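You operate a simulated robot arm through the tools that you are given. There is no shell and no other tool. Be economical: measure what you need, move in short steps, check, and stop when the job is done.

The job below is to be done with a simulated robot arm. You get a single attempt, and the scene is never put back.

Task
Take the collar and the core off the cream table's upright shaft.
Fine: air off and vent to 0 first; collar on the cream table, then core on the empty part of the gauge panel; leave the dial and the hoses. Set down upright: core.
Where things are to end (x, y in the base frame): collar within 0.06 m of [0.3, -0.28].

The check looks at the end state, three seconds after you hand in, the way a careful person would. Anything else that was tipped, shoved, dropped, spilled or broken makes it a failure.

Robot
A 6-joint arm with a two-finger parallel gripper, fixed in place. Base frame: the origin is at the foot of the arm, x ahead of it, y to its left, z up; the work surface is at about z = 0.804. Units: m, degrees, N and s.
With the tool pointing down near the work surface it reaches from about 0.26 to 0.68 m from the base axis. Its first joint turns from -66.0 to 66.0 degrees. Payload 2.9 kg.
The tool frame sits at the grasp point between the pads (the TCP): z along the fingers, y along the line on which they close. The tips reach 0.03 m beyond it. Largest opening 0.11 m; finger width 0.02, thickness 0.01; the body of the gripper, 0.048 by 0.112 m, starts 0.055 m behind the TCP.
Orientation is that of the tool frame in the base frame, as a unit quaternion [w, x, y, z]. With the fingers straight down and closing along the base's y, the tool's x points along the base's -x, its y along +y and its z along -z.

Tools
- The arm moves only by the tool send_rows. Its argument "deltas" is a list of rows, each a list of 3 entries, a list of its own where there are three numbers: the turn, a rotation vector about the tool's x, y, z in rad, then the shift along the tool's x, y, z in m, then the finger opening in m, from 0 to 0.11. In form: [[[ax, ay, az], [dx, dy, dz], jaw], ...]. A call has 1 to 20 rows; each row shifts and turns the commanded pose from where the row before left it, along the tool's axes as they then stand. Each row takes 0.2 s and may step no farther than 0.05 m and 8.6 degrees from the row before; otherwise, or with a gripper value out of range, the whole call is refused. Where a pose cannot be reached the arm comes as near as it can. A force on the tool above 40 N (or 10 N above the force at the start of the call, whichever is more), or a blocked arm, ends the call early, and 0.2 s more pass. Each finger travels about 0.108 m/s and halts on what it meets, pressing with about 38 N; the grip force reading is that of the motor and also rises with nothing between the fingers. The clock runs only during rows and for 0.2 s after the last one: add rows that do not move to give the fingers time. The reply holds the time, the measured pose of the TCP, the force on the tool along the base axes, the opening and the grip force, in the units named above and with some noise, with the torque about the TCP (base axes, N m) and any sound that the robot's microphone picked up.
- Cameras (640 x 400 px; columns grow to the right, rows downward): "scene" is fixed at [0.0828, 0.4496, 1.3728]; the picture's right is [-0.64, -0.77, 0.00], its down [-0.54, 0.45, -0.72] and it looks along [0.55, -0.46, -0.70] (base axes); focal length 214 px, centre (320, 200). "wrist" rides on the gripper at [0.072, 0.017, -0.103] in the tool frame; the picture's right is [-0.23, 0.97, 0.00], its down [-0.76, -0.18, -0.62] and it looks along [-0.61, -0.14, 0.78] (tool axes); focal length 222 px, centre (320, 200). There is no depth. A picture from a camera that has moved, and an enlarged one, comes with that camera's place and axes in the base frame and with its lens.
- snapshot(camera): a new picture of that camera. The clock stands still meanwhile.
- zoom(camera, box): a new picture of the part [left, top, right, bottom] of that camera's present view, enlarged. The clock stands still meanwhile.
- finish_job(): hands the job in; it is judged then, once.

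Go step by step. Nothing tells you positions but the pictures and the camera data: compare them with the known pose of the tool, close in by small moves and look again before you grip or let go. The budget is 120 turns and 84 pictures, counting those below and the enlarged ones. Unless the task says otherwise, let go and move clear before handing in, and close with one line.

The tools are called after "Request:" as name(argument=value, ...) on one line, values as JSON. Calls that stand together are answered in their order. send_rows: Moves the arm, as the interface text tells. Its arguments: {"type":"object","properties":{"deltas":{"type":"array","items":{"type":"array"}}},"required":["deltas"]} The other tools are called the same way: snapshot (camera) takes a picture; zoom (camera, box) takes an enlarged picture of a part of a camera's view; finish_job () hands the job in.

At the start:

```text
t: 0.0
tcp_pos: [0.3586, -0.1592, 1.172]
ee_rot: [0.0, 0.0, 1.0, -0.001]
wrist_force: [0.9, -0.2, 0.4]
wrist_torque: [-0.02, 0.01, 0.0]
width: 0.1101
grasp_force: 0.1
```

scene: 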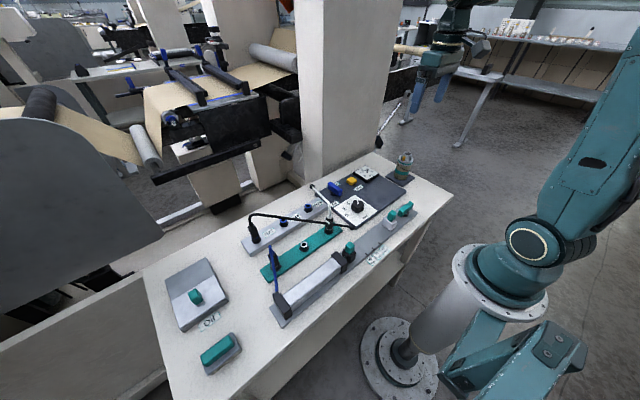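
wrist: 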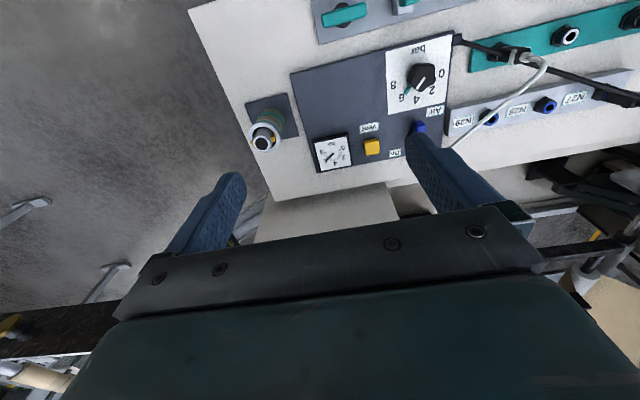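

I see a cream table with a gauge panel, valves and a shaft with a collar and core at the far right end. I'll zoom in for details.

Request:
zoom(camera="scene", box=[300, 140, 460, 240])

Request:
zoom(camera="wrist", box=[230, 0, 470, 200])

Request:
zoom(camera="scene", box=[140, 180, 400, 380])

```text
4.00 times, centred on (380, 190) of scene
camera zoom: at [0.0828, 0.4496, 1.3728], right [-0.64, -0.77, 0.0], down [-0.54, 0.45, -0.72], along [0.55, -0.46, -0.7], focal length 858 px, centre (80, 240)
```

zoom: 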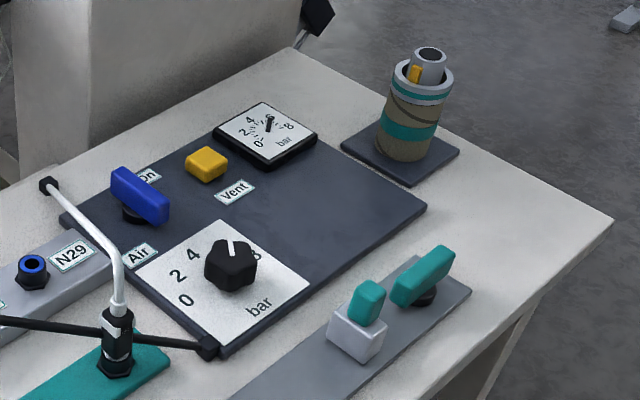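

```text
2.00 times, centred on (350, 100) of wrist
camera zoom: at [0.2852, -0.1424, 1.2755], right [0.23, 0.97, 0.0], down [0.76, -0.18, 0.62], along [0.61, -0.14, -0.78], focal length 444 px, centre (260, 400)
```

zoom: 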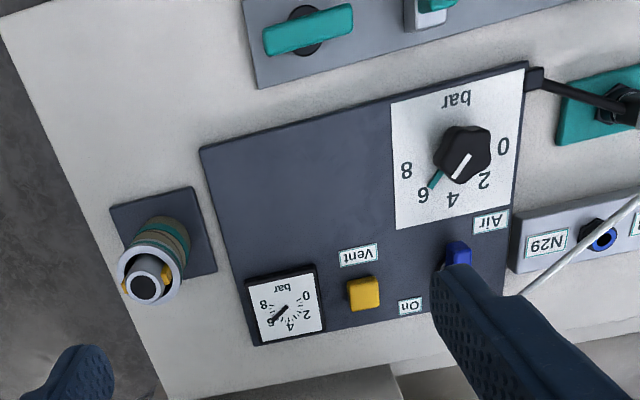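

```text
2.00 times, centred on (270, 280) of scene
camera zoom: at [0.0828, 0.4496, 1.3728], right [-0.64, -0.77, 0.0], down [-0.54, 0.45, -0.72], along [0.55, -0.46, -0.7], focal length 429 px, centre (420, 40)
```

zoom: 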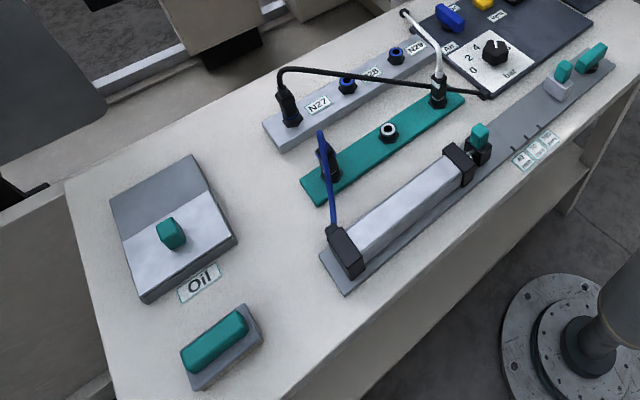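

The shaft (about 0.41, -0.27) carries the core and a collar. The air lever is near (0.505, 0.012) and the Vent button near (0.518, -0.080). I'll go above the lever for a closer look.

Request:
send_rows(deltas=[[[0, 0, 0], [-0.018, 0.02, 0.02], 0.11], [[0, 0, 0], [-0.018, 0.02, 0.02], 0.11], [[0, 0, 0], [-0.018, 0.02, 0.02], 0.11], [[0, 0, 0], [-0.018, 0.02, 0.02], 0.11], [[0, 0, 0], [-0.018, 0.02, 0.02], 0.11], [[0, 0, 0], [-0.018, 0.02, 0.02], 0.11], [[0, 0, 0], [-0.018, 0.02, 0.02], 0.11], [[0, 0, 0], [-0.018, 0.02, 0.02], 0.11]])

Request:
snapshot(camera="wrist")

```text
t: 1.8
tcp_pos: [0.5015, -0.0, 1.0116]
ee_rot: [0.001, -0.001, 1.0, 0.0]
wrist_force: [0.1, -0.2, 0.9]
wrist_torque: [0.01, 0.0, -0.02]
width: 0.11
grasp_force: 0.1
```

```text
78 pictures are left
camera wrist: at [0.429, 0.0165, 1.1149], right [0.23, 0.97, 0.0], down [0.76, -0.18, 0.62], along [0.61, -0.14, -0.78], focal length 222 px, centre (320, 200)
```

wrist: 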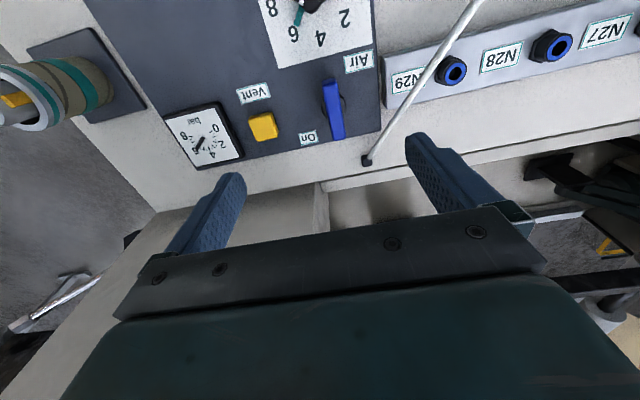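

Request:
zoom(camera="wrist", box=[220, 40, 420, 165])

Request:
zoom(camera="scene", box=[310, 160, 374, 200])

```text
3.20 times, centred on (320, 102) of wrist
camera zoom: at [0.429, 0.0165, 1.1149], right [0.23, 0.97, 0.0], down [0.76, -0.18, 0.62], along [0.61, -0.14, -0.78], focal length 711 px, centre (320, 512)
```

zoom: 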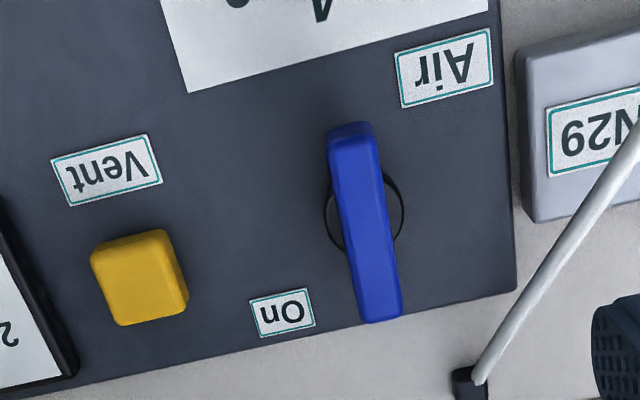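

```text
10.00 times, centred on (342, 180) of scene
camera zoom: at [0.0828, 0.4496, 1.3728], right [-0.64, -0.77, 0.0], down [-0.54, 0.45, -0.72], along [0.55, -0.46, -0.7], focal length 2145 px, centre (100, 400)
```

zoom: 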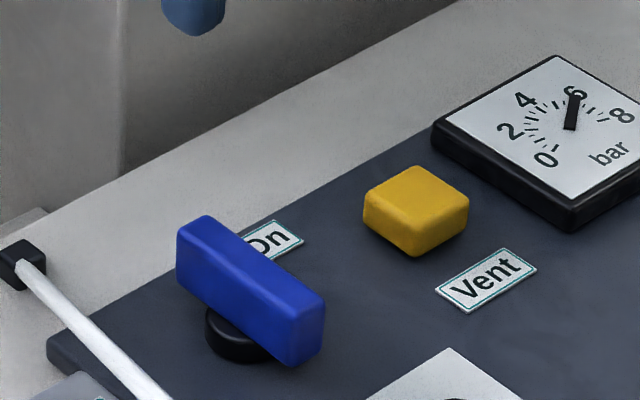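

Gauge shows 6 bar; the blue lever lies along x, pivot about (0.513, 0.016), top around z 0.84. I'll come down above it with the jaws part open and check.

Request:
send_rows(deltas=[[[0, 0, 0], [-0.004, 0.005, 0.035], 0.08], [[0, 0, 0], [-0.004, 0.005, 0.035], 0.06], [[0, 0, 0], [-0.0035, 0.0055, 0.035], 0.05], [[0, 0, 0], [0, 0, 0.02], 0.05], [[0, 0, 0], [0, 0, 0], 0.05]])

Request:
zoom(camera="scene", box=[302, 155, 382, 205])

Request:
snapshot(camera="wrist")

```text
t: 3.0
tcp_pos: [0.5149, 0.0165, 0.8871]
ee_rot: [0.0, 0.0, 1.0, -0.001]
wrist_force: [0.4, -0.2, -0.1]
wrist_torque: [0.03, 0.0, -0.01]
width: 0.05
grasp_force: 0.0
```

```text
8.00 times, centred on (342, 180) of scene
camera zoom: at [0.0828, 0.4496, 1.3728], right [-0.64, -0.77, 0.0], down [-0.54, 0.45, -0.72], along [0.55, -0.46, -0.7], focal length 1716 px, centre (144, 360)
```

zoom: 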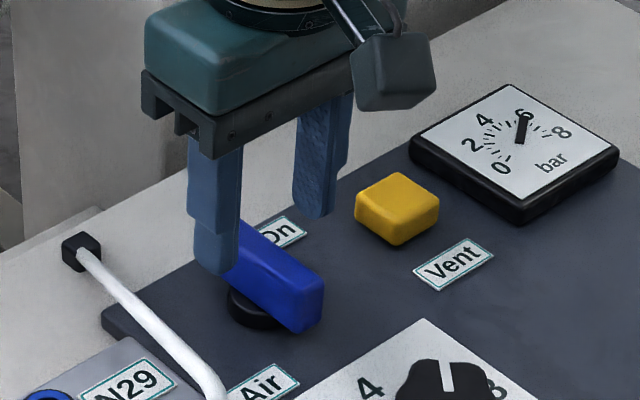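

```text
74 pictures are left
camera wrist: at [0.4414, 0.0321, 0.9908], right [0.23, 0.97, 0.0], down [0.76, -0.18, 0.62], along [0.61, -0.14, -0.78], focal length 222 px, centre (320, 200)
```

wrist: 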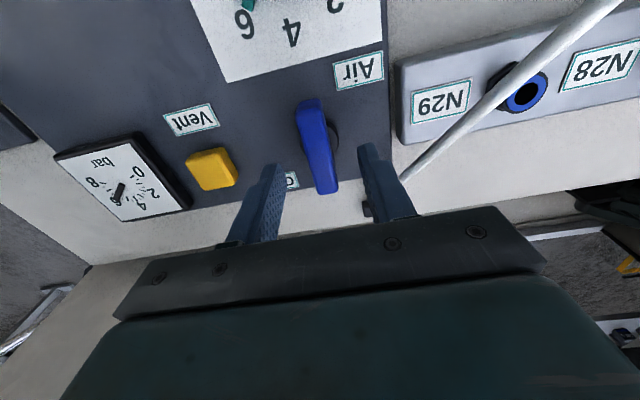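

Lever is between the fingers. Lowering with force monitoring, then closing on it.

Request:
send_rows(deltas=[[[0, 0, 0], [0, 0, 0.015], 0.05], [[0, 0, 0], [0, 0, 0.013], 0.05], [[0, 0, 0], [0, 0, 0], 0.05]])

Request:
zoom(camera="scene", box=[302, 155, 382, 205])

Request:
snapshot(camera="wrist")

```text
t: 3.8
tcp_pos: [0.514, 0.0162, 0.8573]
ee_rot: [0.0, 0.001, 1.0, 0.0]
wrist_force: [-0.5, -1.0, 1.0]
wrist_torque: [-0.03, 0.01, 0.01]
width: 0.0501
grasp_force: 0.0
```

```text
8.00 times, centred on (342, 180) of scene
camera zoom: at [0.0828, 0.4496, 1.3728], right [-0.64, -0.77, 0.0], down [-0.54, 0.45, -0.72], along [0.55, -0.46, -0.7], focal length 1716 px, centre (144, 360)
```

zoom: 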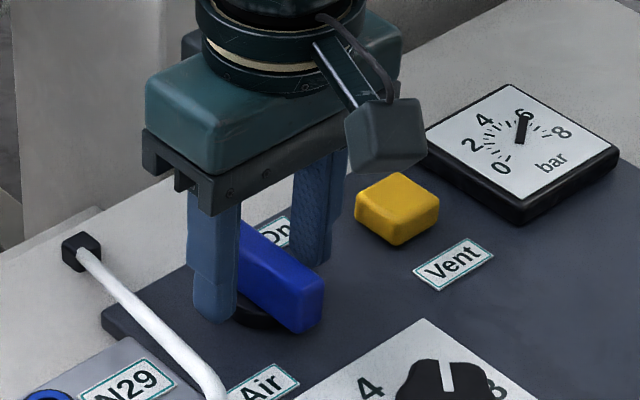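

```text
72 pictures are left
camera wrist: at [0.4412, 0.0319, 0.9611], right [0.23, 0.97, 0.0], down [0.76, -0.18, 0.62], along [0.61, -0.14, -0.78], focal length 222 px, centre (320, 200)
```

wrist: 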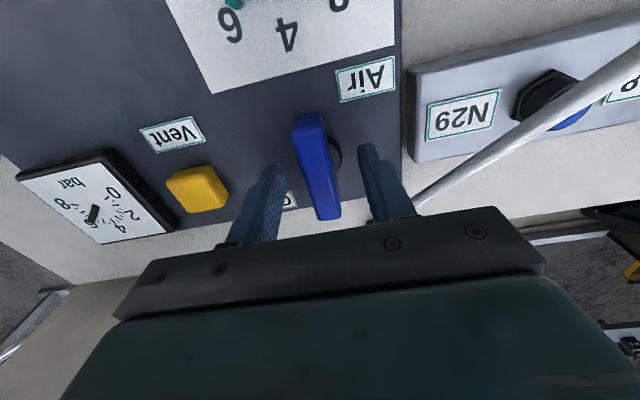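

Request:
send_rows(deltas=[[[0, 0, 0], [0, 0, 0], 0.03], [[0, 0, 0], [0, 0, 0], 0.012], [[0, 0, 0], [0, 0, 0], 0.012]])

```text
t: 4.6
tcp_pos: [0.5136, 0.0154, 0.8573]
ee_rot: [0.0, 0.002, 1.0, 0.001]
wrist_force: [0.5, -4.6, -1.9]
wrist_torque: [-0.08, -0.15, 0.01]
width: 0.0175
grasp_force: 44.8
```

Gripped the lever (17.5 mm). Trying a small clockwise turn and watching torque.

Request:
send_rows(deltas=[[[0, 0, 0.08], [0, 0, 0], 0.012], [[0, 0, 0.08], [0, 0, 0], 0.012]])

```text
t: 5.2
tcp_pos: [0.5144, 0.0146, 0.8578]
ee_rot: [0.0, 0.081, 0.997, 0.0]
wrist_force: [11.8, -8.4, -16.2]
wrist_torque: [0.08, 0.73, 0.03]
width: 0.0177
grasp_force: 44.9
```

Request:
zoom(camera="scene", box=[302, 155, 382, 205])

Request:
zoom(camera="wrist", box=[160, 80, 416, 240])

```text
8.00 times, centred on (342, 180) of scene
camera zoom: at [0.0833, 0.4494, 1.3728], right [-0.64, -0.77, 0.0], down [-0.54, 0.45, -0.72], along [0.55, -0.46, -0.7], focal length 1716 px, centre (144, 360)
```

zoom: 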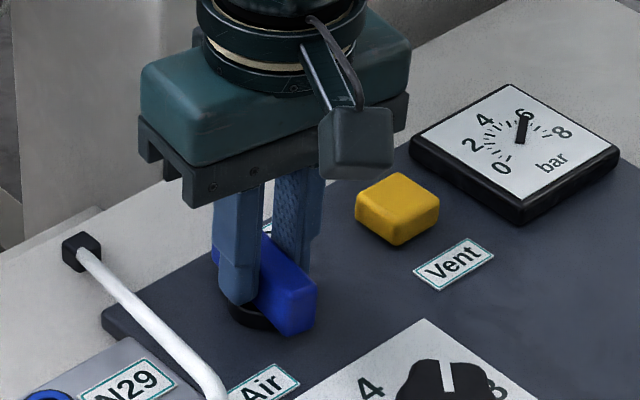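

```text
2.50 times, centred on (288, 160) of wrist
camera zoom: at [0.4449, 0.043, 0.9612], right [0.38, 0.92, 0.0], down [0.72, -0.3, 0.62], along [0.58, -0.24, -0.78], focal length 555 px, centre (400, 300)
```

zoom: 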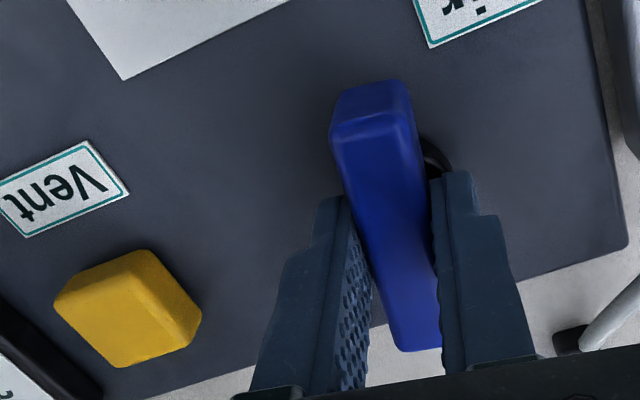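

It turns freely clockwise; continuing.

Request:
send_rows(deltas=[[[0, 0, 0.1], [0, 0, 0], 0.012], [[0, 0, 0.1], [0, 0, 0], 0.012], [[0, 0, 0.1], [0, 0, 0], 0.012]])

```text
t: 6.0
tcp_pos: [0.5128, 0.0153, 0.858]
ee_rot: [0.0, 0.23, 0.973, -0.001]
wrist_force: [16.8, -18.7, -23.5]
wrist_torque: [0.2, 0.39, 0.01]
width: 0.0176
grasp_force: 44.6
```

Side forces are building from a small centring mismatch; I'll open briefly to relax, then regrip.

Request:
send_rows(deltas=[[[0, 0, 0], [0, 0, 0], 0.035], [[0, 0, 0], [0, 0, 0], 0.035]])

Request:
zoom(camera="scene", box=[302, 155, 382, 205])

Request:
zoom(camera="wrist", box=[160, 80, 416, 240])

```text
t: 6.6
tcp_pos: [0.5138, 0.0172, 0.8591]
ee_rot: [-0.001, 0.228, 0.974, 0.0]
wrist_force: [-0.2, -0.1, 0.0]
wrist_torque: [0.02, -0.01, -0.06]
width: 0.0351
grasp_force: 0.1
```

```text
8.00 times, centred on (342, 180) of scene
camera zoom: at [0.0828, 0.4496, 1.3728], right [-0.64, -0.77, 0.0], down [-0.54, 0.45, -0.72], along [0.55, -0.46, -0.7], focal length 1716 px, centre (144, 360)
```

zoom: 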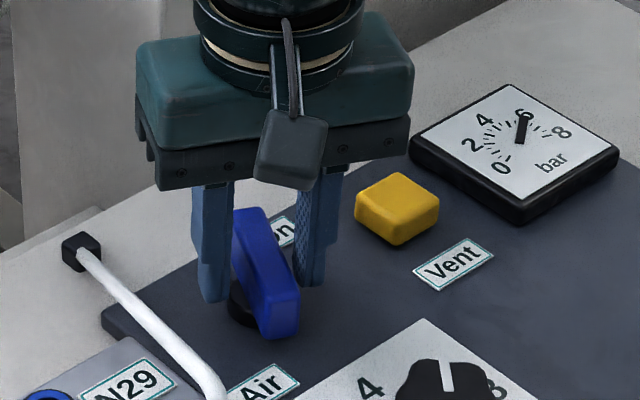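

```text
2.50 times, centred on (288, 160) of wrist
camera zoom: at [0.4554, 0.0641, 0.9623], right [0.63, 0.77, 0.0], down [0.6, -0.5, 0.62], along [0.48, -0.4, -0.78], focal length 555 px, centre (400, 300)
```

zoom: 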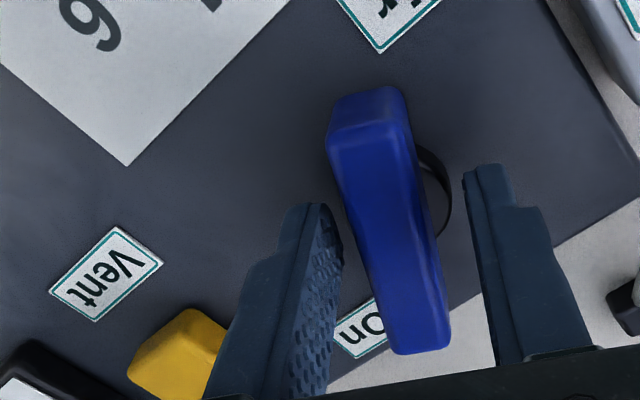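

Request:
send_rows(deltas=[[[0, 0, 0], [0, -0.0022, 0.0], 0.03], [[0, 0, 0], [0, 0, 0], 0.012], [[0, 0, 0], [0, 0, 0], 0.012], [[0, 0, 0.08], [0, 0, 0], 0.012], [[0, 0, 0.08], [0, 0, 0], 0.012], [[0, 0, 0.08], [0, 0, 0], 0.012], [[0, 0, 0.08], [0, 0, 0], 0.012]])

```text
t: 8.2
tcp_pos: [0.514, 0.0164, 0.858]
ee_rot: [0.0, 0.379, 0.925, 0.001]
wrist_force: [3.9, 18.9, -2.5]
wrist_torque: [-0.35, -0.14, 0.09]
width: 0.0178
grasp_force: 45.0
```

Request:
send_rows(deltas=[[[0, 0, 0.08], [0, 0, 0], 0.012], [[0, 0, 0.08], [0, 0, 0], 0.012], [[0, 0, 0.08], [0, 0, 0], 0.012], [[0, 0, 0.08], [0, 0, 0], 0.012], [[0, 0, 0.08], [0, 0, 0], 0.012]])

```text
t: 9.4
tcp_pos: [0.5144, 0.0161, 0.8576]
ee_rot: [0.0, 0.554, 0.832, 0.003]
wrist_force: [15.3, 24.6, -7.2]
wrist_torque: [-0.49, -0.16, 0.05]
width: 0.0175
grasp_force: 45.3
```

Request:
send_rows(deltas=[[[0, 0, 0], [0, 0, 0], 0.03], [[0, 0, 0], [0, 0, 0], 0.03]])

Request:
zoom(camera="wrist", box=[160, 80, 416, 240])

```text
t: 10.0
tcp_pos: [0.5134, 0.0143, 0.8574]
ee_rot: [-0.001, 0.557, 0.83, -0.001]
wrist_force: [-0.2, -0.5, -0.2]
wrist_torque: [-0.02, -0.02, 0.01]
width: 0.0301
grasp_force: 0.2
```

```text
2.50 times, centred on (288, 160) of wrist
camera zoom: at [0.5001, 0.0872, 0.9619], right [0.99, 0.16, 0.0], down [0.13, -0.77, 0.62], along [0.1, -0.62, -0.78], focal length 555 px, centre (400, 300)
```

zoom: 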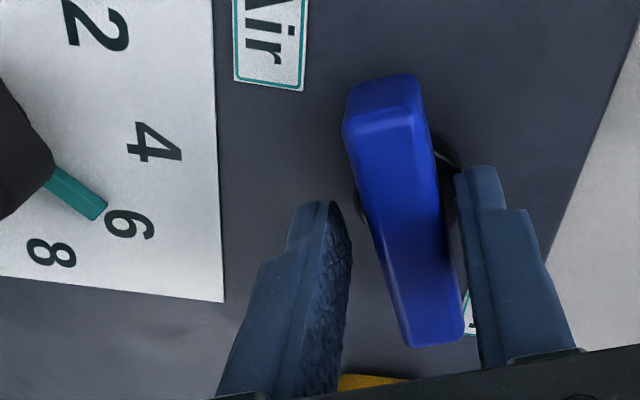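

Request:
send_rows(deltas=[[[0, 0, 0], [0.0013, 0.0016, 0], 0.025], [[0, 0, 0], [0, 0, 0], 0.012], [[0, 0, 0], [0, 0, 0], 0.012], [[0, 0, 0.08], [0, 0, 0], 0.012], [[0, 0, 0.08], [0, 0, 0], 0.012], [[0, 0, 0.08], [0, 0, 0], 0.012], [[0, 0, 0.08], [0, 0, 0], 0.012], [[0, 0, 0.07], [0, 0, 0], 0.012]])

Request:
zoom(camera="scene", box=[302, 155, 382, 205])

```text
t: 11.8
tcp_pos: [0.5148, 0.0164, 0.8588]
ee_rot: [0.0, 0.707, 0.707, 0.001]
wrist_force: [10.9, -3.5, -4.5]
wrist_torque: [-0.52, -0.2, 0.05]
width: 0.0178
grasp_force: 44.8
```

```text
8.00 times, centred on (342, 180) of scene
camera zoom: at [0.0831, 0.4495, 1.3728], right [-0.64, -0.77, 0.0], down [-0.54, 0.45, -0.72], along [0.55, -0.46, -0.7], focal length 1716 px, centre (144, 360)
```

zoom: 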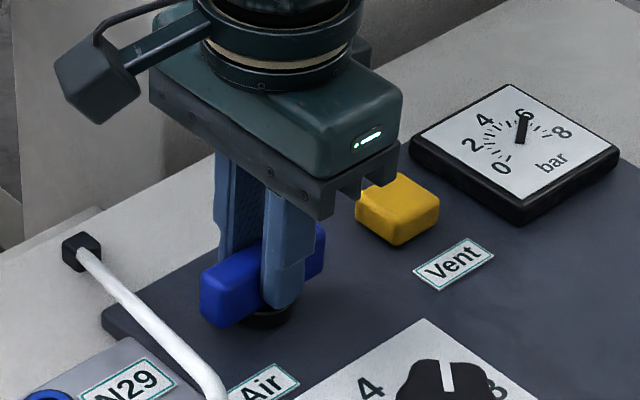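

Lever is now 90° across (off). Release, lift, turn the tool back, and close the fingers to press Vent.

Request:
send_rows(deltas=[[[0, 0, 0], [0, 0, 0], 0.035], [[0, 0, 0], [0, 0, 0], 0.035], [[0, 0, 0], [0, 0, -0.03], 0.035], [[0, 0, 0], [0, 0, -0.04], 0.035], [[0, 0, -0.14], [0, 0, 0], 0.02], [[0, 0, -0.14], [0, 0, 0], 0.0], [[0, 0, -0.14], [0, 0, 0], 0], [[0, 0, -0.14], [0, 0, 0], 0], [[0, 0, -0.14], [0, 0, 0], 0], [[0, 0, -0.14], [0, 0, 0], 0], [[0, 0, -0.14], [0, 0, 0], 0], [[0, 0, -0.14], [0, 0, 0], 0], [[0, 0, -0.14], [0, 0, 0], 0], [[0, 0, -0.14], [0, 0, 0], 0], [[0, 0, -0.14], [0, 0, 0], 0], [[0, 0, -0.03], [0, 0, 0], 0], [[0, 0, 0], [-0.001, -0.035, 0], 0], [[0, 0, 0], [-0.001, -0.035, 0], 0], [[0, 0, 0], [0, -0.025, 0], 0]])

Request:
snapshot(camera="wrist")

Request:
zoom(camera="scene", box=[302, 155, 382, 205])

```text
t: 15.8
tcp_pos: [0.5154, -0.0783, 0.927]
ee_rot: [0.0, -0.001, 1.0, 0.001]
wrist_force: [0.2, -0.6, 0.9]
wrist_torque: [0.02, 0.01, -0.01]
width: 0.0
grasp_force: 38.0
```

```text
65 pictures are left
camera wrist: at [0.4427, -0.0617, 1.0319], right [0.23, 0.97, 0.0], down [0.76, -0.18, 0.62], along [0.61, -0.14, -0.78], focal length 222 px, centre (320, 200)
```

wrist: 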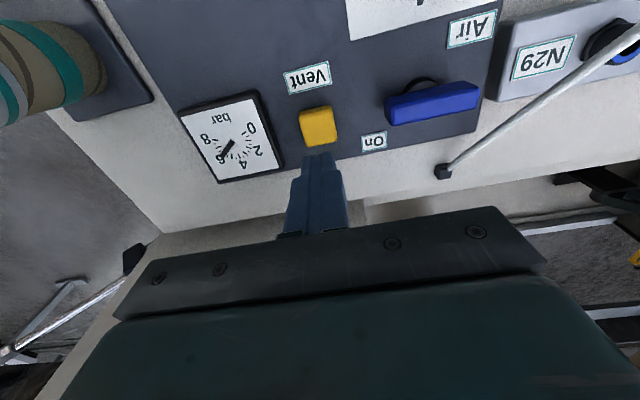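

```text
8.00 times, centred on (342, 180) of scene
camera zoom: at [0.0828, 0.4496, 1.3728], right [-0.64, -0.77, 0.0], down [-0.54, 0.45, -0.72], along [0.55, -0.46, -0.7], focal length 1716 px, centre (144, 360)
```

zoom: 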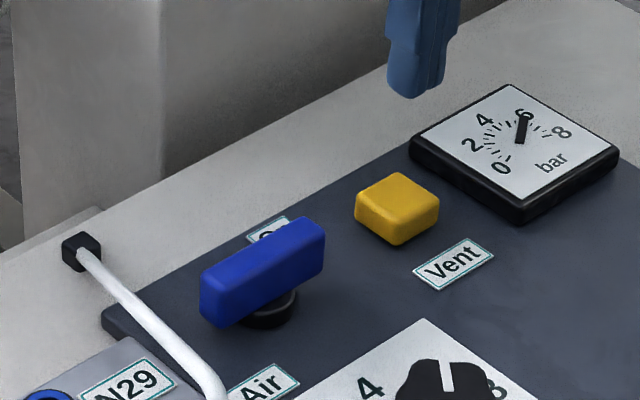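

Button is directly below the fingertips. Pressing down in small steps.

Request:
send_rows(deltas=[[[0, 0, 0], [0, -0.002, 0.03], 0], [[0, 0, 0], [0, 0, 0.025], 0], [[0, 0, 0], [0, 0, 0.004], 0], [[0, 0, 0], [0, 0, 0.003], 0], [[0, 0, 0], [0, 0, 0.003], 0]])

Request:
zoom(camera="scene", box=[302, 155, 382, 205])

```text
t: 17.0
tcp_pos: [0.5151, -0.0812, 0.8631]
ee_rot: [0.0, 0.001, 1.0, 0.0]
wrist_force: [0.5, 0.6, 0.1]
wrist_torque: [0.01, 0.02, -0.04]
width: 0.0
grasp_force: 37.4
```

```text
8.00 times, centred on (342, 180) of scene
camera zoom: at [0.0828, 0.4496, 1.3728], right [-0.64, -0.77, 0.0], down [-0.54, 0.45, -0.72], along [0.55, -0.46, -0.7], focal length 1716 px, centre (144, 360)
```

zoom: 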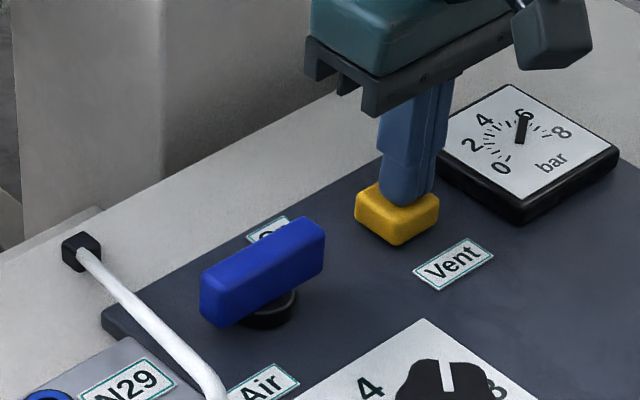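

Request:
send_rows(deltas=[[[0, 0, 0], [0, 0, 0.002], 0], [[0, 0, 0], [0, 0, 0.002], 0], [[0, 0, 0], [0, 0, 0.002], 0], [[0, 0, 0], [0, 0, 0.002], 0]])

Request:
zoom(camera="scene", box=[302, 155, 382, 205])

```text
t: 18.0
tcp_pos: [0.5149, -0.0811, 0.8562]
ee_rot: [0.001, 0.0, 1.0, 0.0]
wrist_force: [0.7, -1.8, 2.8]
wrist_torque: [0.0, 0.01, -0.02]
width: 0.0
grasp_force: 37.2
heard: click
```

```text
8.00 times, centred on (342, 180) of scene
camera zoom: at [0.0828, 0.4496, 1.3728], right [-0.64, -0.77, 0.0], down [-0.54, 0.45, -0.72], along [0.55, -0.46, -0.7], focal length 1716 px, centre (144, 360)
```

zoom: 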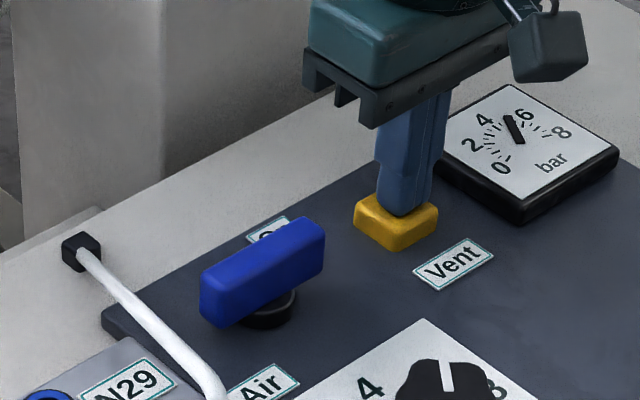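

A click was heard and the gauge is falling. Holding the button down.

Request:
send_rows(deltas=[[[0, 0, 0], [0, 0, 0.001], 0], [[0, 0, 0], [0, 0, 0], 0], [[0, 0, 0], [0, 0, 0], 0], [[0, 0, 0], [0, 0, 0], 0], [[0, 0, 0], [0, 0, 0], 0], [[0, 0, 0], [0, 0, 0], 0], [[0, 0, 0], [0, 0, 0], 0], [[0, 0, 0], [0, 0, 0], 0], [[0, 0, 0], [0, 0, 0], 0], [[0, 0, 0], [0, 0, 0], 0], [[0, 0, 0], [0, 0, 0], 0], [[0, 0, 0], [0, 0, 0], 0], [[0, 0, 0], [0, 0, 0], 0], [[0, 0, 0], [0, 0, 0], 0], [[0, 0, 0], [0, 0, 0], 0]])

Request:
zoom(camera="scene", box=[302, 155, 382, 205])

```text
t: 21.2
tcp_pos: [0.516, -0.0807, 0.8529]
ee_rot: [-0.001, 0.0, 1.0, 0.0]
wrist_force: [2.6, -0.1, 7.5]
wrist_torque: [-0.05, -0.05, -0.02]
width: 0.0
grasp_force: 37.8
```

```text
8.00 times, centred on (342, 180) of scene
camera zoom: at [0.0827, 0.4496, 1.3728], right [-0.64, -0.77, 0.0], down [-0.54, 0.45, -0.72], along [0.55, -0.46, -0.7], focal length 1716 px, centre (144, 360)
```

zoom: 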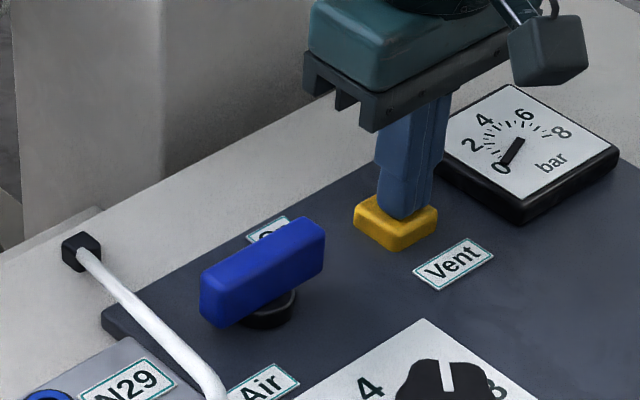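

Gauge reads 0. Holding a little longer, then lifting and moving above the shaft, jaws opening.

Request:
send_rows(deltas=[[[0, 0, 0], [0, 0, 0], 0], [[0, 0, 0], [0, 0, 0], 0], [[0, 0, 0], [0, 0, 0], 0], [[0, 0, 0], [0, 0, -0.03], 0], [[0, 0, 0], [0, 0, -0.045], 0], [[0, 0, 0], [0, 0, -0.045], 0.03], [[0, 0, 0], [0, 0, -0.045], 0.06], [[0, 0, 0], [0, 0, -0.045], 0.09], [[0, 0, 0], [0.02, -0.037, 0], 0.11], [[0, 0, 0], [0.021, -0.037, 0], 0.11], [[0, 0, 0], [0.021, -0.037, 0], 0.11], [[0, 0, 0], [0.021, -0.037, 0], 0.11], [[0, 0, 0], [0.021, -0.037, 0], 0.11]])

Request:
snapshot(camera="wrist")

Request:
zoom(camera="scene", box=[340, 135, 436, 195])

```text
t: 24.0
tcp_pos: [0.411, -0.2659, 1.0672]
ee_rot: [0.0, -0.001, 1.0, 0.001]
wrist_force: [-0.5, 1.2, 0.0]
wrist_torque: [0.0, 0.02, -0.01]
width: 0.1099
grasp_force: 0.1
```

```text
60 pictures are left
camera wrist: at [0.3383, -0.2501, 1.1704], right [0.23, 0.97, 0.0], down [0.76, -0.18, 0.62], along [0.61, -0.14, -0.78], focal length 222 px, centre (320, 200)
```

wrist: 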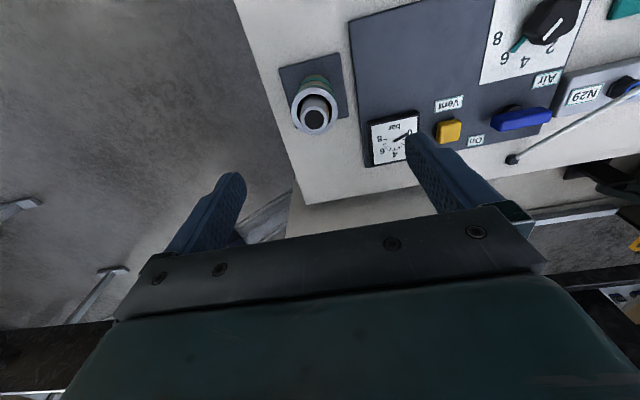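

```text
6.67 times, centred on (388, 165) of scene
camera zoom: at [0.0828, 0.4496, 1.3728], right [-0.64, -0.77, 0.0], down [-0.54, 0.45, -0.72], along [0.55, -0.46, -0.7], focal length 1430 px, centre (-133, 433)
```

zoom: 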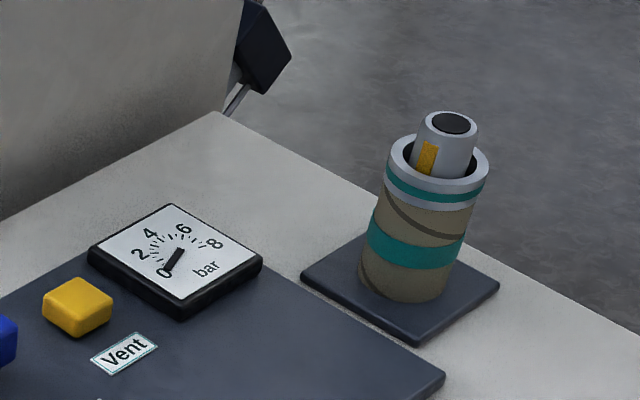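

Request:
zoom(camera="wrist", box=[264, 45, 376, 145])

Request:
zoom(camera="scene", box=[380, 145, 428, 185])

```text
4.00 times, centred on (320, 95) of wrist
camera zoom: at [0.3383, -0.2501, 1.1704], right [0.23, 0.97, 0.0], down [0.76, -0.18, 0.62], along [0.61, -0.14, -0.78], focal length 888 px, centre (320, 620)
```

zoom: 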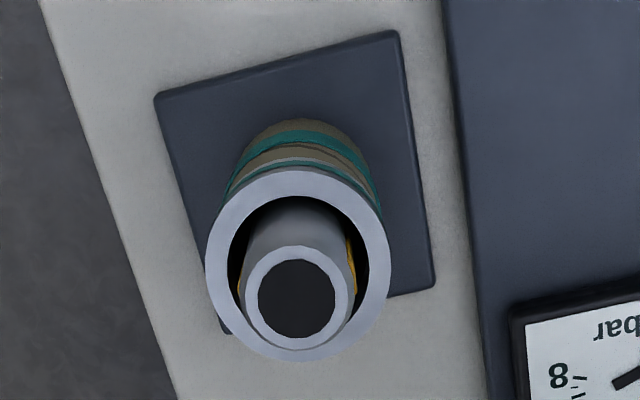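

```text
10.00 times, centred on (404, 165) of scene
camera zoom: at [0.0828, 0.4496, 1.3728], right [-0.64, -0.77, 0.0], down [-0.54, 0.45, -0.72], along [0.55, -0.46, -0.7], focal length 2145 px, centre (-520, 550)
```

zoom: 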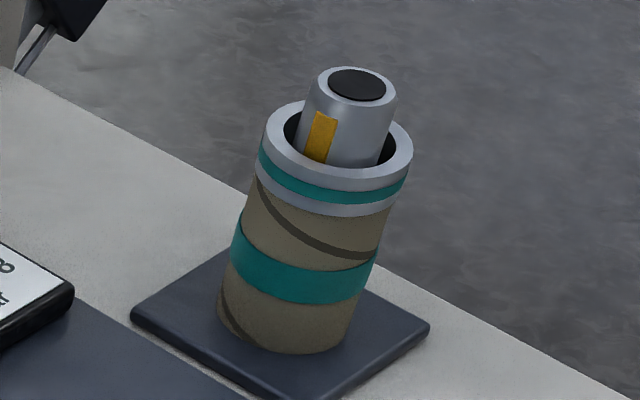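

Lugs are retracted. The shaft axis is about (0.419, -0.274), collar about 57 mm across, z 0.874–0.894; shaft top about 0.925. I'll descend partway and check centring.

Request:
send_rows(deltas=[[[0, 0, 0], [-0.004, -0.004, 0.04], 0.1], [[0, 0, 0], [-0.004, -0.004, 0.04], 0.1], [[0, 0, 0], [0, 0, 0.012], 0.1], [[0, 0, 0], [0, 0, 0], 0.1]])

Request:
snapshot(camera="wrist")

Request:
zoom(camera="scene", box=[364, 125, 444, 185])

```text
t: 25.0
tcp_pos: [0.4199, -0.2736, 0.9736]
ee_rot: [0.0, -0.001, 1.0, -0.001]
wrist_force: [-0.2, 0.4, 0.2]
wrist_torque: [-0.01, -0.01, 0.03]
width: 0.1
grasp_force: 0.0
```

```text
56 pictures are left
camera wrist: at [0.3477, -0.2579, 1.0778], right [0.23, 0.97, 0.0], down [0.76, -0.18, 0.62], along [0.61, -0.14, -0.78], focal length 222 px, centre (320, 200)
```

wrist: 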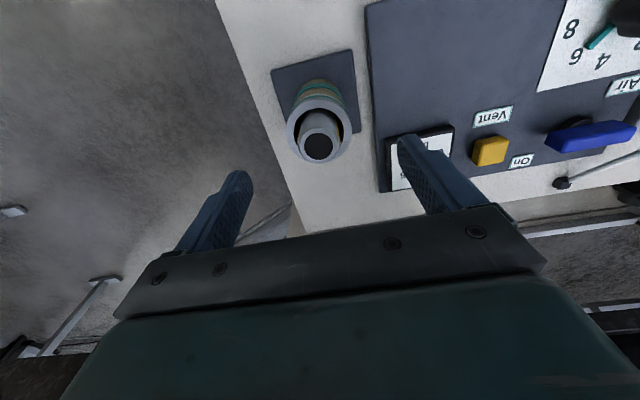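

```text
6.67 times, centred on (404, 155) of scene
camera zoom: at [0.0828, 0.4496, 1.3728], right [-0.64, -0.77, 0.0], down [-0.54, 0.45, -0.72], along [0.55, -0.46, -0.7], focal length 1430 px, centre (-240, 500)
```

zoom: 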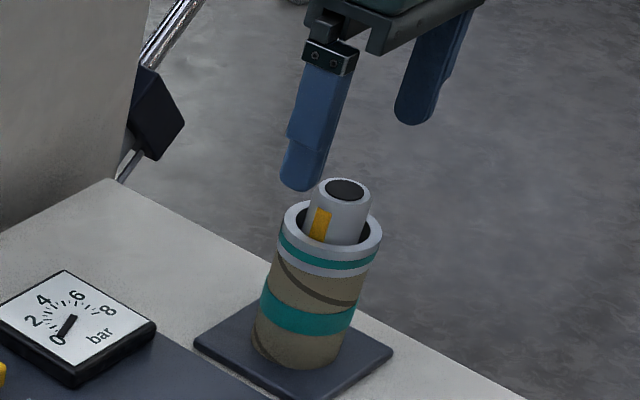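

Centring is good (x 2 mm less). Descending to collar height.

Request:
send_rows(deltas=[[[0, 0, 0], [0.002, 0, 0.03], 0.09], [[0, 0, 0], [0, 0, 0.025], 0.085], [[0, 0, 0], [0, 0, 0.015], 0.08], [[0, 0, 0], [0, 0, 0], 0.08]])

Request:
snapshot(camera="wrist")

Request:
zoom(camera="scene", box=[364, 125, 444, 185])

```text
t: 26.0
tcp_pos: [0.4192, -0.2741, 0.903]
ee_rot: [0.0, 0.0, 1.0, 0.0]
wrist_force: [0.5, -0.4, -0.8]
wrist_torque: [0.0, 0.02, 0.02]
width: 0.0801
grasp_force: 0.1
```

```text
54 pictures are left
camera wrist: at [0.3462, -0.2576, 1.0066], right [0.23, 0.97, 0.0], down [0.76, -0.18, 0.62], along [0.61, -0.14, -0.78], focal length 222 px, centre (320, 200)
```

wrist: 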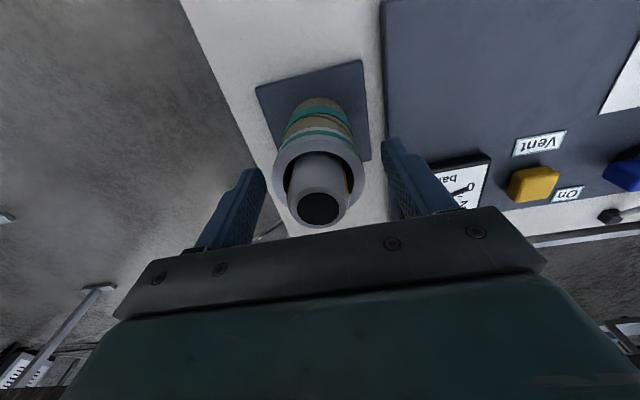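

```text
6.67 times, centred on (404, 155) of scene
camera zoom: at [0.0828, 0.4496, 1.3728], right [-0.64, -0.77, 0.0], down [-0.54, 0.45, -0.72], along [0.55, -0.46, -0.7], focal length 1430 px, centre (-240, 500)
```

zoom: 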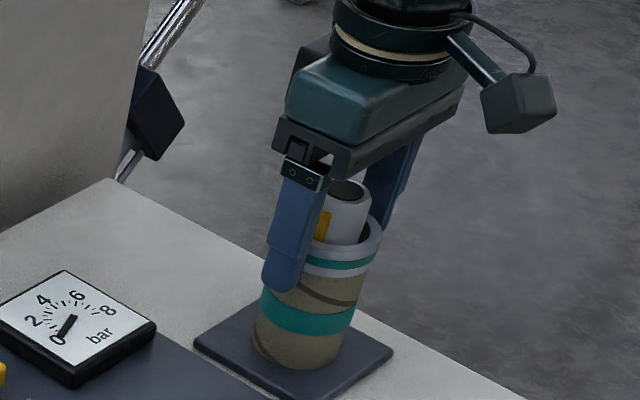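

Request:
send_rows(deltas=[[[0, 0, 0], [-0.001, -0.0015, -0.004], 0.075], [[0, 0, 0], [0, 0, 0], 0.065], [[0, 0, 0], [0, 0, 0], 0.05], [[0, 0, 0], [0, 0, 0], 0.05]])

Request:
zoom(camera="scene", box=[364, 125, 444, 185])

```text
t: 27.0
tcp_pos: [0.4191, -0.2752, 0.9073]
ee_rot: [0.0, 0.0, 1.0, 0.0]
wrist_force: [0.5, 0.2, 0.0]
wrist_torque: [-0.03, -0.01, -0.03]
width: 0.0548
grasp_force: 37.6
```

```text
6.67 times, centred on (404, 155) of scene
camera zoom: at [0.0828, 0.4496, 1.3728], right [-0.64, -0.77, 0.0], down [-0.54, 0.45, -0.72], along [0.55, -0.46, -0.7], focal length 1430 px, centre (-240, 500)
```

zoom: 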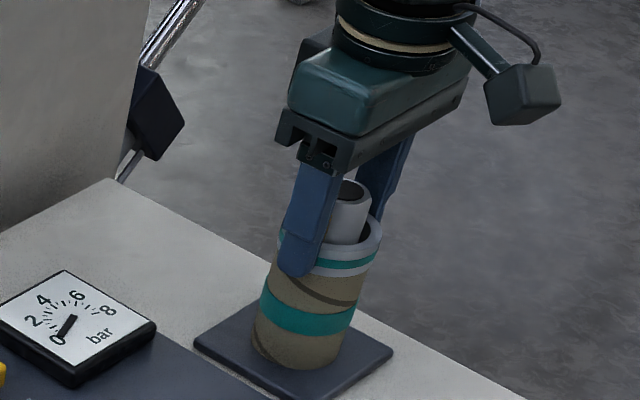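

Gripped at 54.8 mm with little side force. Lifting gently by a few millimetres to see what comes.

Request:
send_rows(deltas=[[[0, 0, 0], [0, 0, -0.004], 0.05], [[0, 0, 0], [0, 0, -0.004], 0.05], [[0, 0, 0], [0, 0, -0.004], 0.05]])

Request:
zoom(camera="scene", box=[364, 125, 444, 185])

```text
t: 27.8
tcp_pos: [0.4186, -0.2748, 0.9179]
ee_rot: [0.001, -0.001, 1.0, 0.0]
wrist_force: [-0.5, -0.8, -0.2]
wrist_torque: [0.06, -0.02, 0.01]
width: 0.0549
grasp_force: 38.2
```

```text
6.67 times, centred on (404, 155) of scene
camera zoom: at [0.0828, 0.4496, 1.3728], right [-0.64, -0.77, 0.0], down [-0.54, 0.45, -0.72], along [0.55, -0.46, -0.7], focal length 1430 px, centre (-240, 500)
```

zoom: 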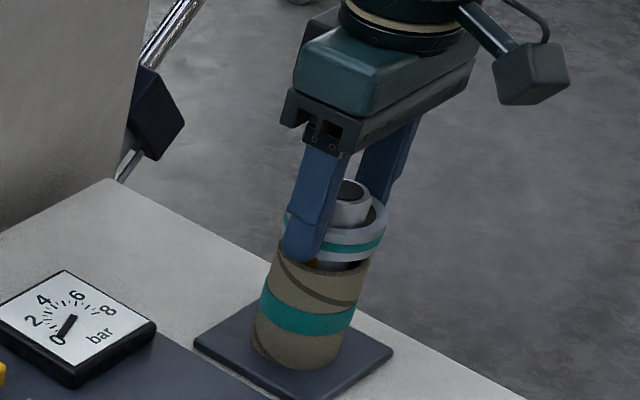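

Only the collar is rising; the core stays. Lifting clear and carrying it toward (0.30, -0.28).

Request:
send_rows(deltas=[[[0, 0, 0], [0, 0, -0.02], 0.05], [[0, 0, 0], [0, 0, -0.03], 0.05], [[0, 0, 0], [0, 0, -0.035], 0.05], [[0, 0, 0], [0.03, -0.001, 0], 0.05], [[0, 0, 0], [0.03, -0.001, 0], 0.05], [[0, 0, 0], [0.03, -0.002, 0], 0.05], [[0, 0, 0], [0.028, -0.001, 0], 0.05], [[0, 0, 0], [0, 0, 0.03], 0.05], [[0, 0, 0], [0, 0, 0.04], 0.05], [[0, 0, 0], [0, 0, 0.04], 0.05], [[0, 0, 0], [0, 0, 0.03], 0.05], [[0, 0, 0], [0, 0, 0], 0.05]])

Request:
snapshot(camera="scene")

Request:
snapshot(camera="wrist")

```text
t: 30.4
tcp_pos: [0.2985, -0.2785, 0.8631]
ee_rot: [0.0, 0.001, 1.0, 0.0]
wrist_force: [0.7, -0.3, -1.8]
wrist_torque: [-0.01, 0.0, -0.02]
width: 0.0548
grasp_force: 38.2
```

```text
50 pictures are left
```

scene: 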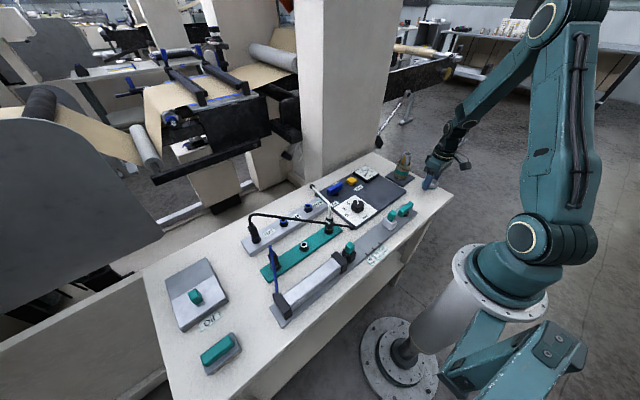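

```text
49 pictures are left
camera wrist: at [0.2257, -0.2622, 0.9667], right [0.23, 0.97, 0.0], down [0.76, -0.18, 0.62], along [0.61, -0.14, -0.78], focal length 222 px, centre (320, 200)
```

wrist: 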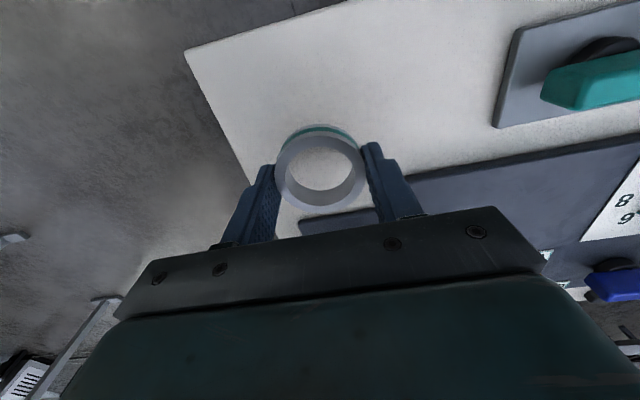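

Request:
send_rows(deltas=[[[0, 0, 0], [0, 0, 0.014], 0.05], [[0, 0, 0], [0, 0, 0.006], 0.05], [[0, 0, 0], [0, 0, 0.002], 0.05], [[0, 0, 0], [0, 0, 0.002], 0.05]])

Request:
zoom(camera="scene", box=[400, 150, 464, 200])

```text
t: 31.4
tcp_pos: [0.3006, -0.2806, 0.8401]
ee_rot: [0.0, 0.0, 1.0, 0.0]
wrist_force: [0.2, -0.2, 0.7]
wrist_torque: [0.0, 0.0, 0.01]
width: 0.0549
grasp_force: 38.0
```

```text
8.00 times, centred on (432, 175) of scene
camera zoom: at [0.0828, 0.4496, 1.3728], right [-0.64, -0.77, 0.0], down [-0.54, 0.45, -0.72], along [0.55, -0.46, -0.7], focal length 1716 px, centre (-576, 400)
```

zoom: 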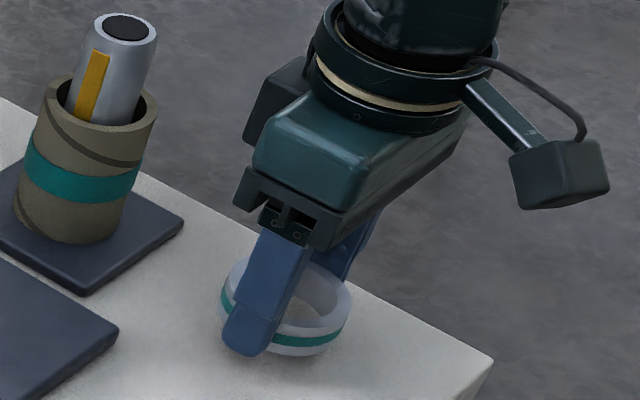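

Request:
send_rows(deltas=[[[0, 0, 0], [0, 0, 0.001], 0.05], [[0, 0, 0], [0, 0, 0.001], 0.05], [[0, 0, 0], [0, 0, 0.001], 0.05]])

```text
t: 32.2
tcp_pos: [0.3001, -0.2804, 0.8376]
ee_rot: [0.0, 0.0, 1.0, 0.0]
wrist_force: [0.0, -1.1, -0.4]
wrist_torque: [0.0, -0.02, 0.02]
width: 0.055
grasp_force: 38.2
```

Request:
send_rows(deltas=[[[0, 0, 0], [0, 0, 0.001], 0.05], [[0, 0, 0], [0, 0, 0.001], 0.05]])

Request:
zoom(camera="scene", box=[416, 170, 448, 200])

```text
t: 32.8
tcp_pos: [0.3005, -0.2795, 0.8359]
ee_rot: [0.001, 0.0, 1.0, 0.0]
wrist_force: [0.4, 0.0, -1.3]
wrist_torque: [0.0, -0.02, -0.01]
width: 0.0548
grasp_force: 37.6
```

```text
13.33 times, centred on (432, 185) of scene
camera zoom: at [0.0828, 0.4496, 1.3728], right [-0.64, -0.77, 0.0], down [-0.54, 0.45, -0.72], along [0.55, -0.46, -0.7], focal length 2860 px, centre (-1173, 400)
```

zoom: 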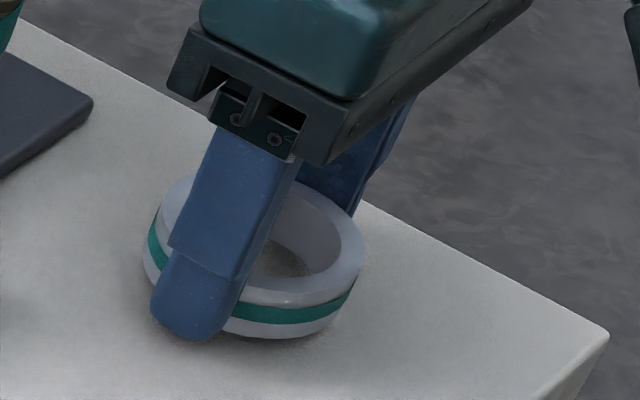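

Nearly down; another couple of 1 mm steps to feel contact.

Request:
send_rows(deltas=[[[0, 0, 0], [0, 0, 0.001], 0.05], [[0, 0, 0], [0, 0, 0.001], 0.05]])

```text
t: 33.4
tcp_pos: [0.3017, -0.2798, 0.8333]
ee_rot: [0.0, -0.001, 1.0, 0.0]
wrist_force: [-0.5, 0.2, -0.8]
wrist_torque: [0.02, 0.03, -0.03]
width: 0.055
grasp_force: 38.4
```

Request:
send_rows(deltas=[[[0, 0, 0], [0, 0, 0.001], 0.05]])

```text
t: 33.8
tcp_pos: [0.301, -0.2803, 0.8323]
ee_rot: [0.0, 0.0, 1.0, 0.0]
wrist_force: [0.9, 0.8, -0.5]
wrist_torque: [0.02, 0.0, 0.0]
width: 0.0549
grasp_force: 38.0
```

Request:
send_rows(deltas=[[[0, 0, 0], [0, 0, 0.001], 0.05]])

Request:
zoom(camera="scene", box=[416, 170, 448, 200])

```text
t: 34.2
tcp_pos: [0.3007, -0.2807, 0.8311]
ee_rot: [0.0, 0.0, 1.0, 0.0]
wrist_force: [-0.1, 0.4, -0.8]
wrist_torque: [0.02, -0.01, -0.01]
width: 0.055
grasp_force: 37.8
```

```text
13.33 times, centred on (432, 185) of scene
camera zoom: at [0.0828, 0.4496, 1.3728], right [-0.64, -0.77, 0.0], down [-0.54, 0.45, -0.72], along [0.55, -0.46, -0.7], focal length 2860 px, centre (-1173, 400)
```

zoom: 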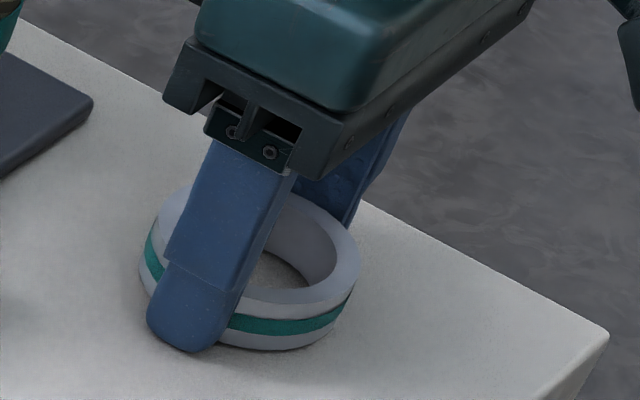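

Request:
send_rows(deltas=[[[0, 0, 0], [0, 0, 0.001], 0.05], [[0, 0, 0], [0, 0, 0], 0.05]])

```text
t: 34.8
tcp_pos: [0.3012, -0.2802, 0.8298]
ee_rot: [0.0, 0.001, 1.0, -0.001]
wrist_force: [-1.9, 2.0, 14.9]
wrist_torque: [0.37, 0.13, 0.06]
width: 0.0548
grasp_force: 37.8
```

Contact felt. Releasing, then lifting clear and moving above the core.

Request:
send_rows(deltas=[[[0, 0, 0], [0, 0, -0.001], 0.06], [[0, 0, 0], [0, 0, 0], 0.08], [[0, 0, 0], [0, 0, 0], 0.08], [[0, 0, 0], [0, 0, -0.03], 0.08], [[0, 0, 0], [0, 0, -0.04], 0.09], [[0, 0, 0], [0, 0, -0.04], 0.1], [[0, 0, 0], [0, 0, -0.04], 0.1], [[0, 0, 0], [-0.03, 0.001, 0], 0.1], [[0, 0, 0], [-0.03, 0.001, 0], 0.1], [[0, 0, 0], [-0.03, 0.001, 0], 0.1], [[0, 0, 0], [-0.0285, 0.0015, 0], 0.1], [[0, 0, 0], [0, 0, 0], 0.1]])

Request:
zoom(camera="scene", box=[380, 140, 460, 200])

Request:
snapshot(camera="wrist")

```text
t: 37.4
tcp_pos: [0.4205, -0.2758, 0.9799]
ee_rot: [0.0, 0.0, 1.0, 0.0]
wrist_force: [0.2, 0.3, -0.9]
wrist_torque: [0.02, 0.04, 0.02]
width: 0.0999
grasp_force: 0.0
```

```text
6.67 times, centred on (420, 170) of scene
camera zoom: at [0.0828, 0.4496, 1.3728], right [-0.64, -0.77, 0.0], down [-0.54, 0.45, -0.72], along [0.55, -0.46, -0.7], focal length 1430 px, centre (-347, 400)
```

zoom: 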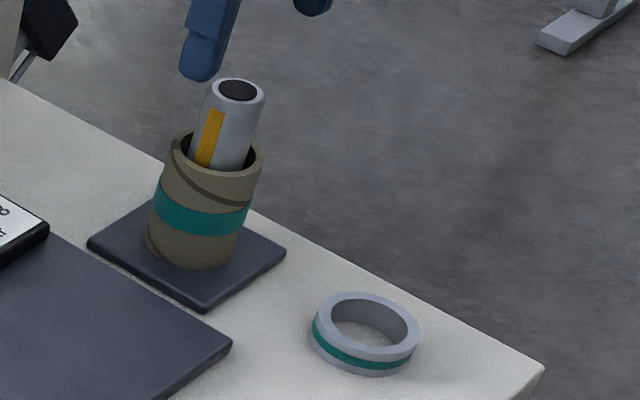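

```text
44 pictures are left
camera wrist: at [0.3468, -0.2592, 1.0836], right [0.23, 0.97, 0.0], down [0.76, -0.18, 0.62], along [0.61, -0.14, -0.78], focal length 222 px, centre (320, 200)
```

wrist: 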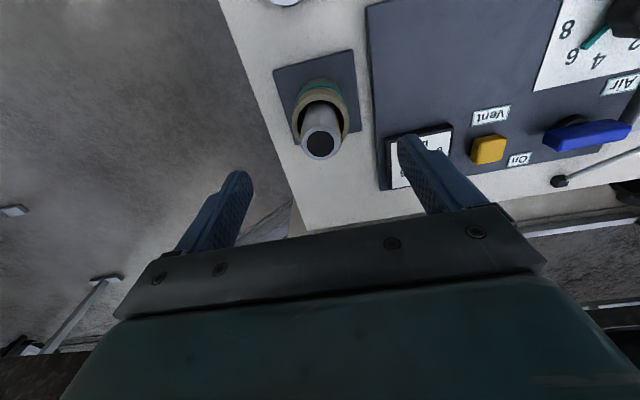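

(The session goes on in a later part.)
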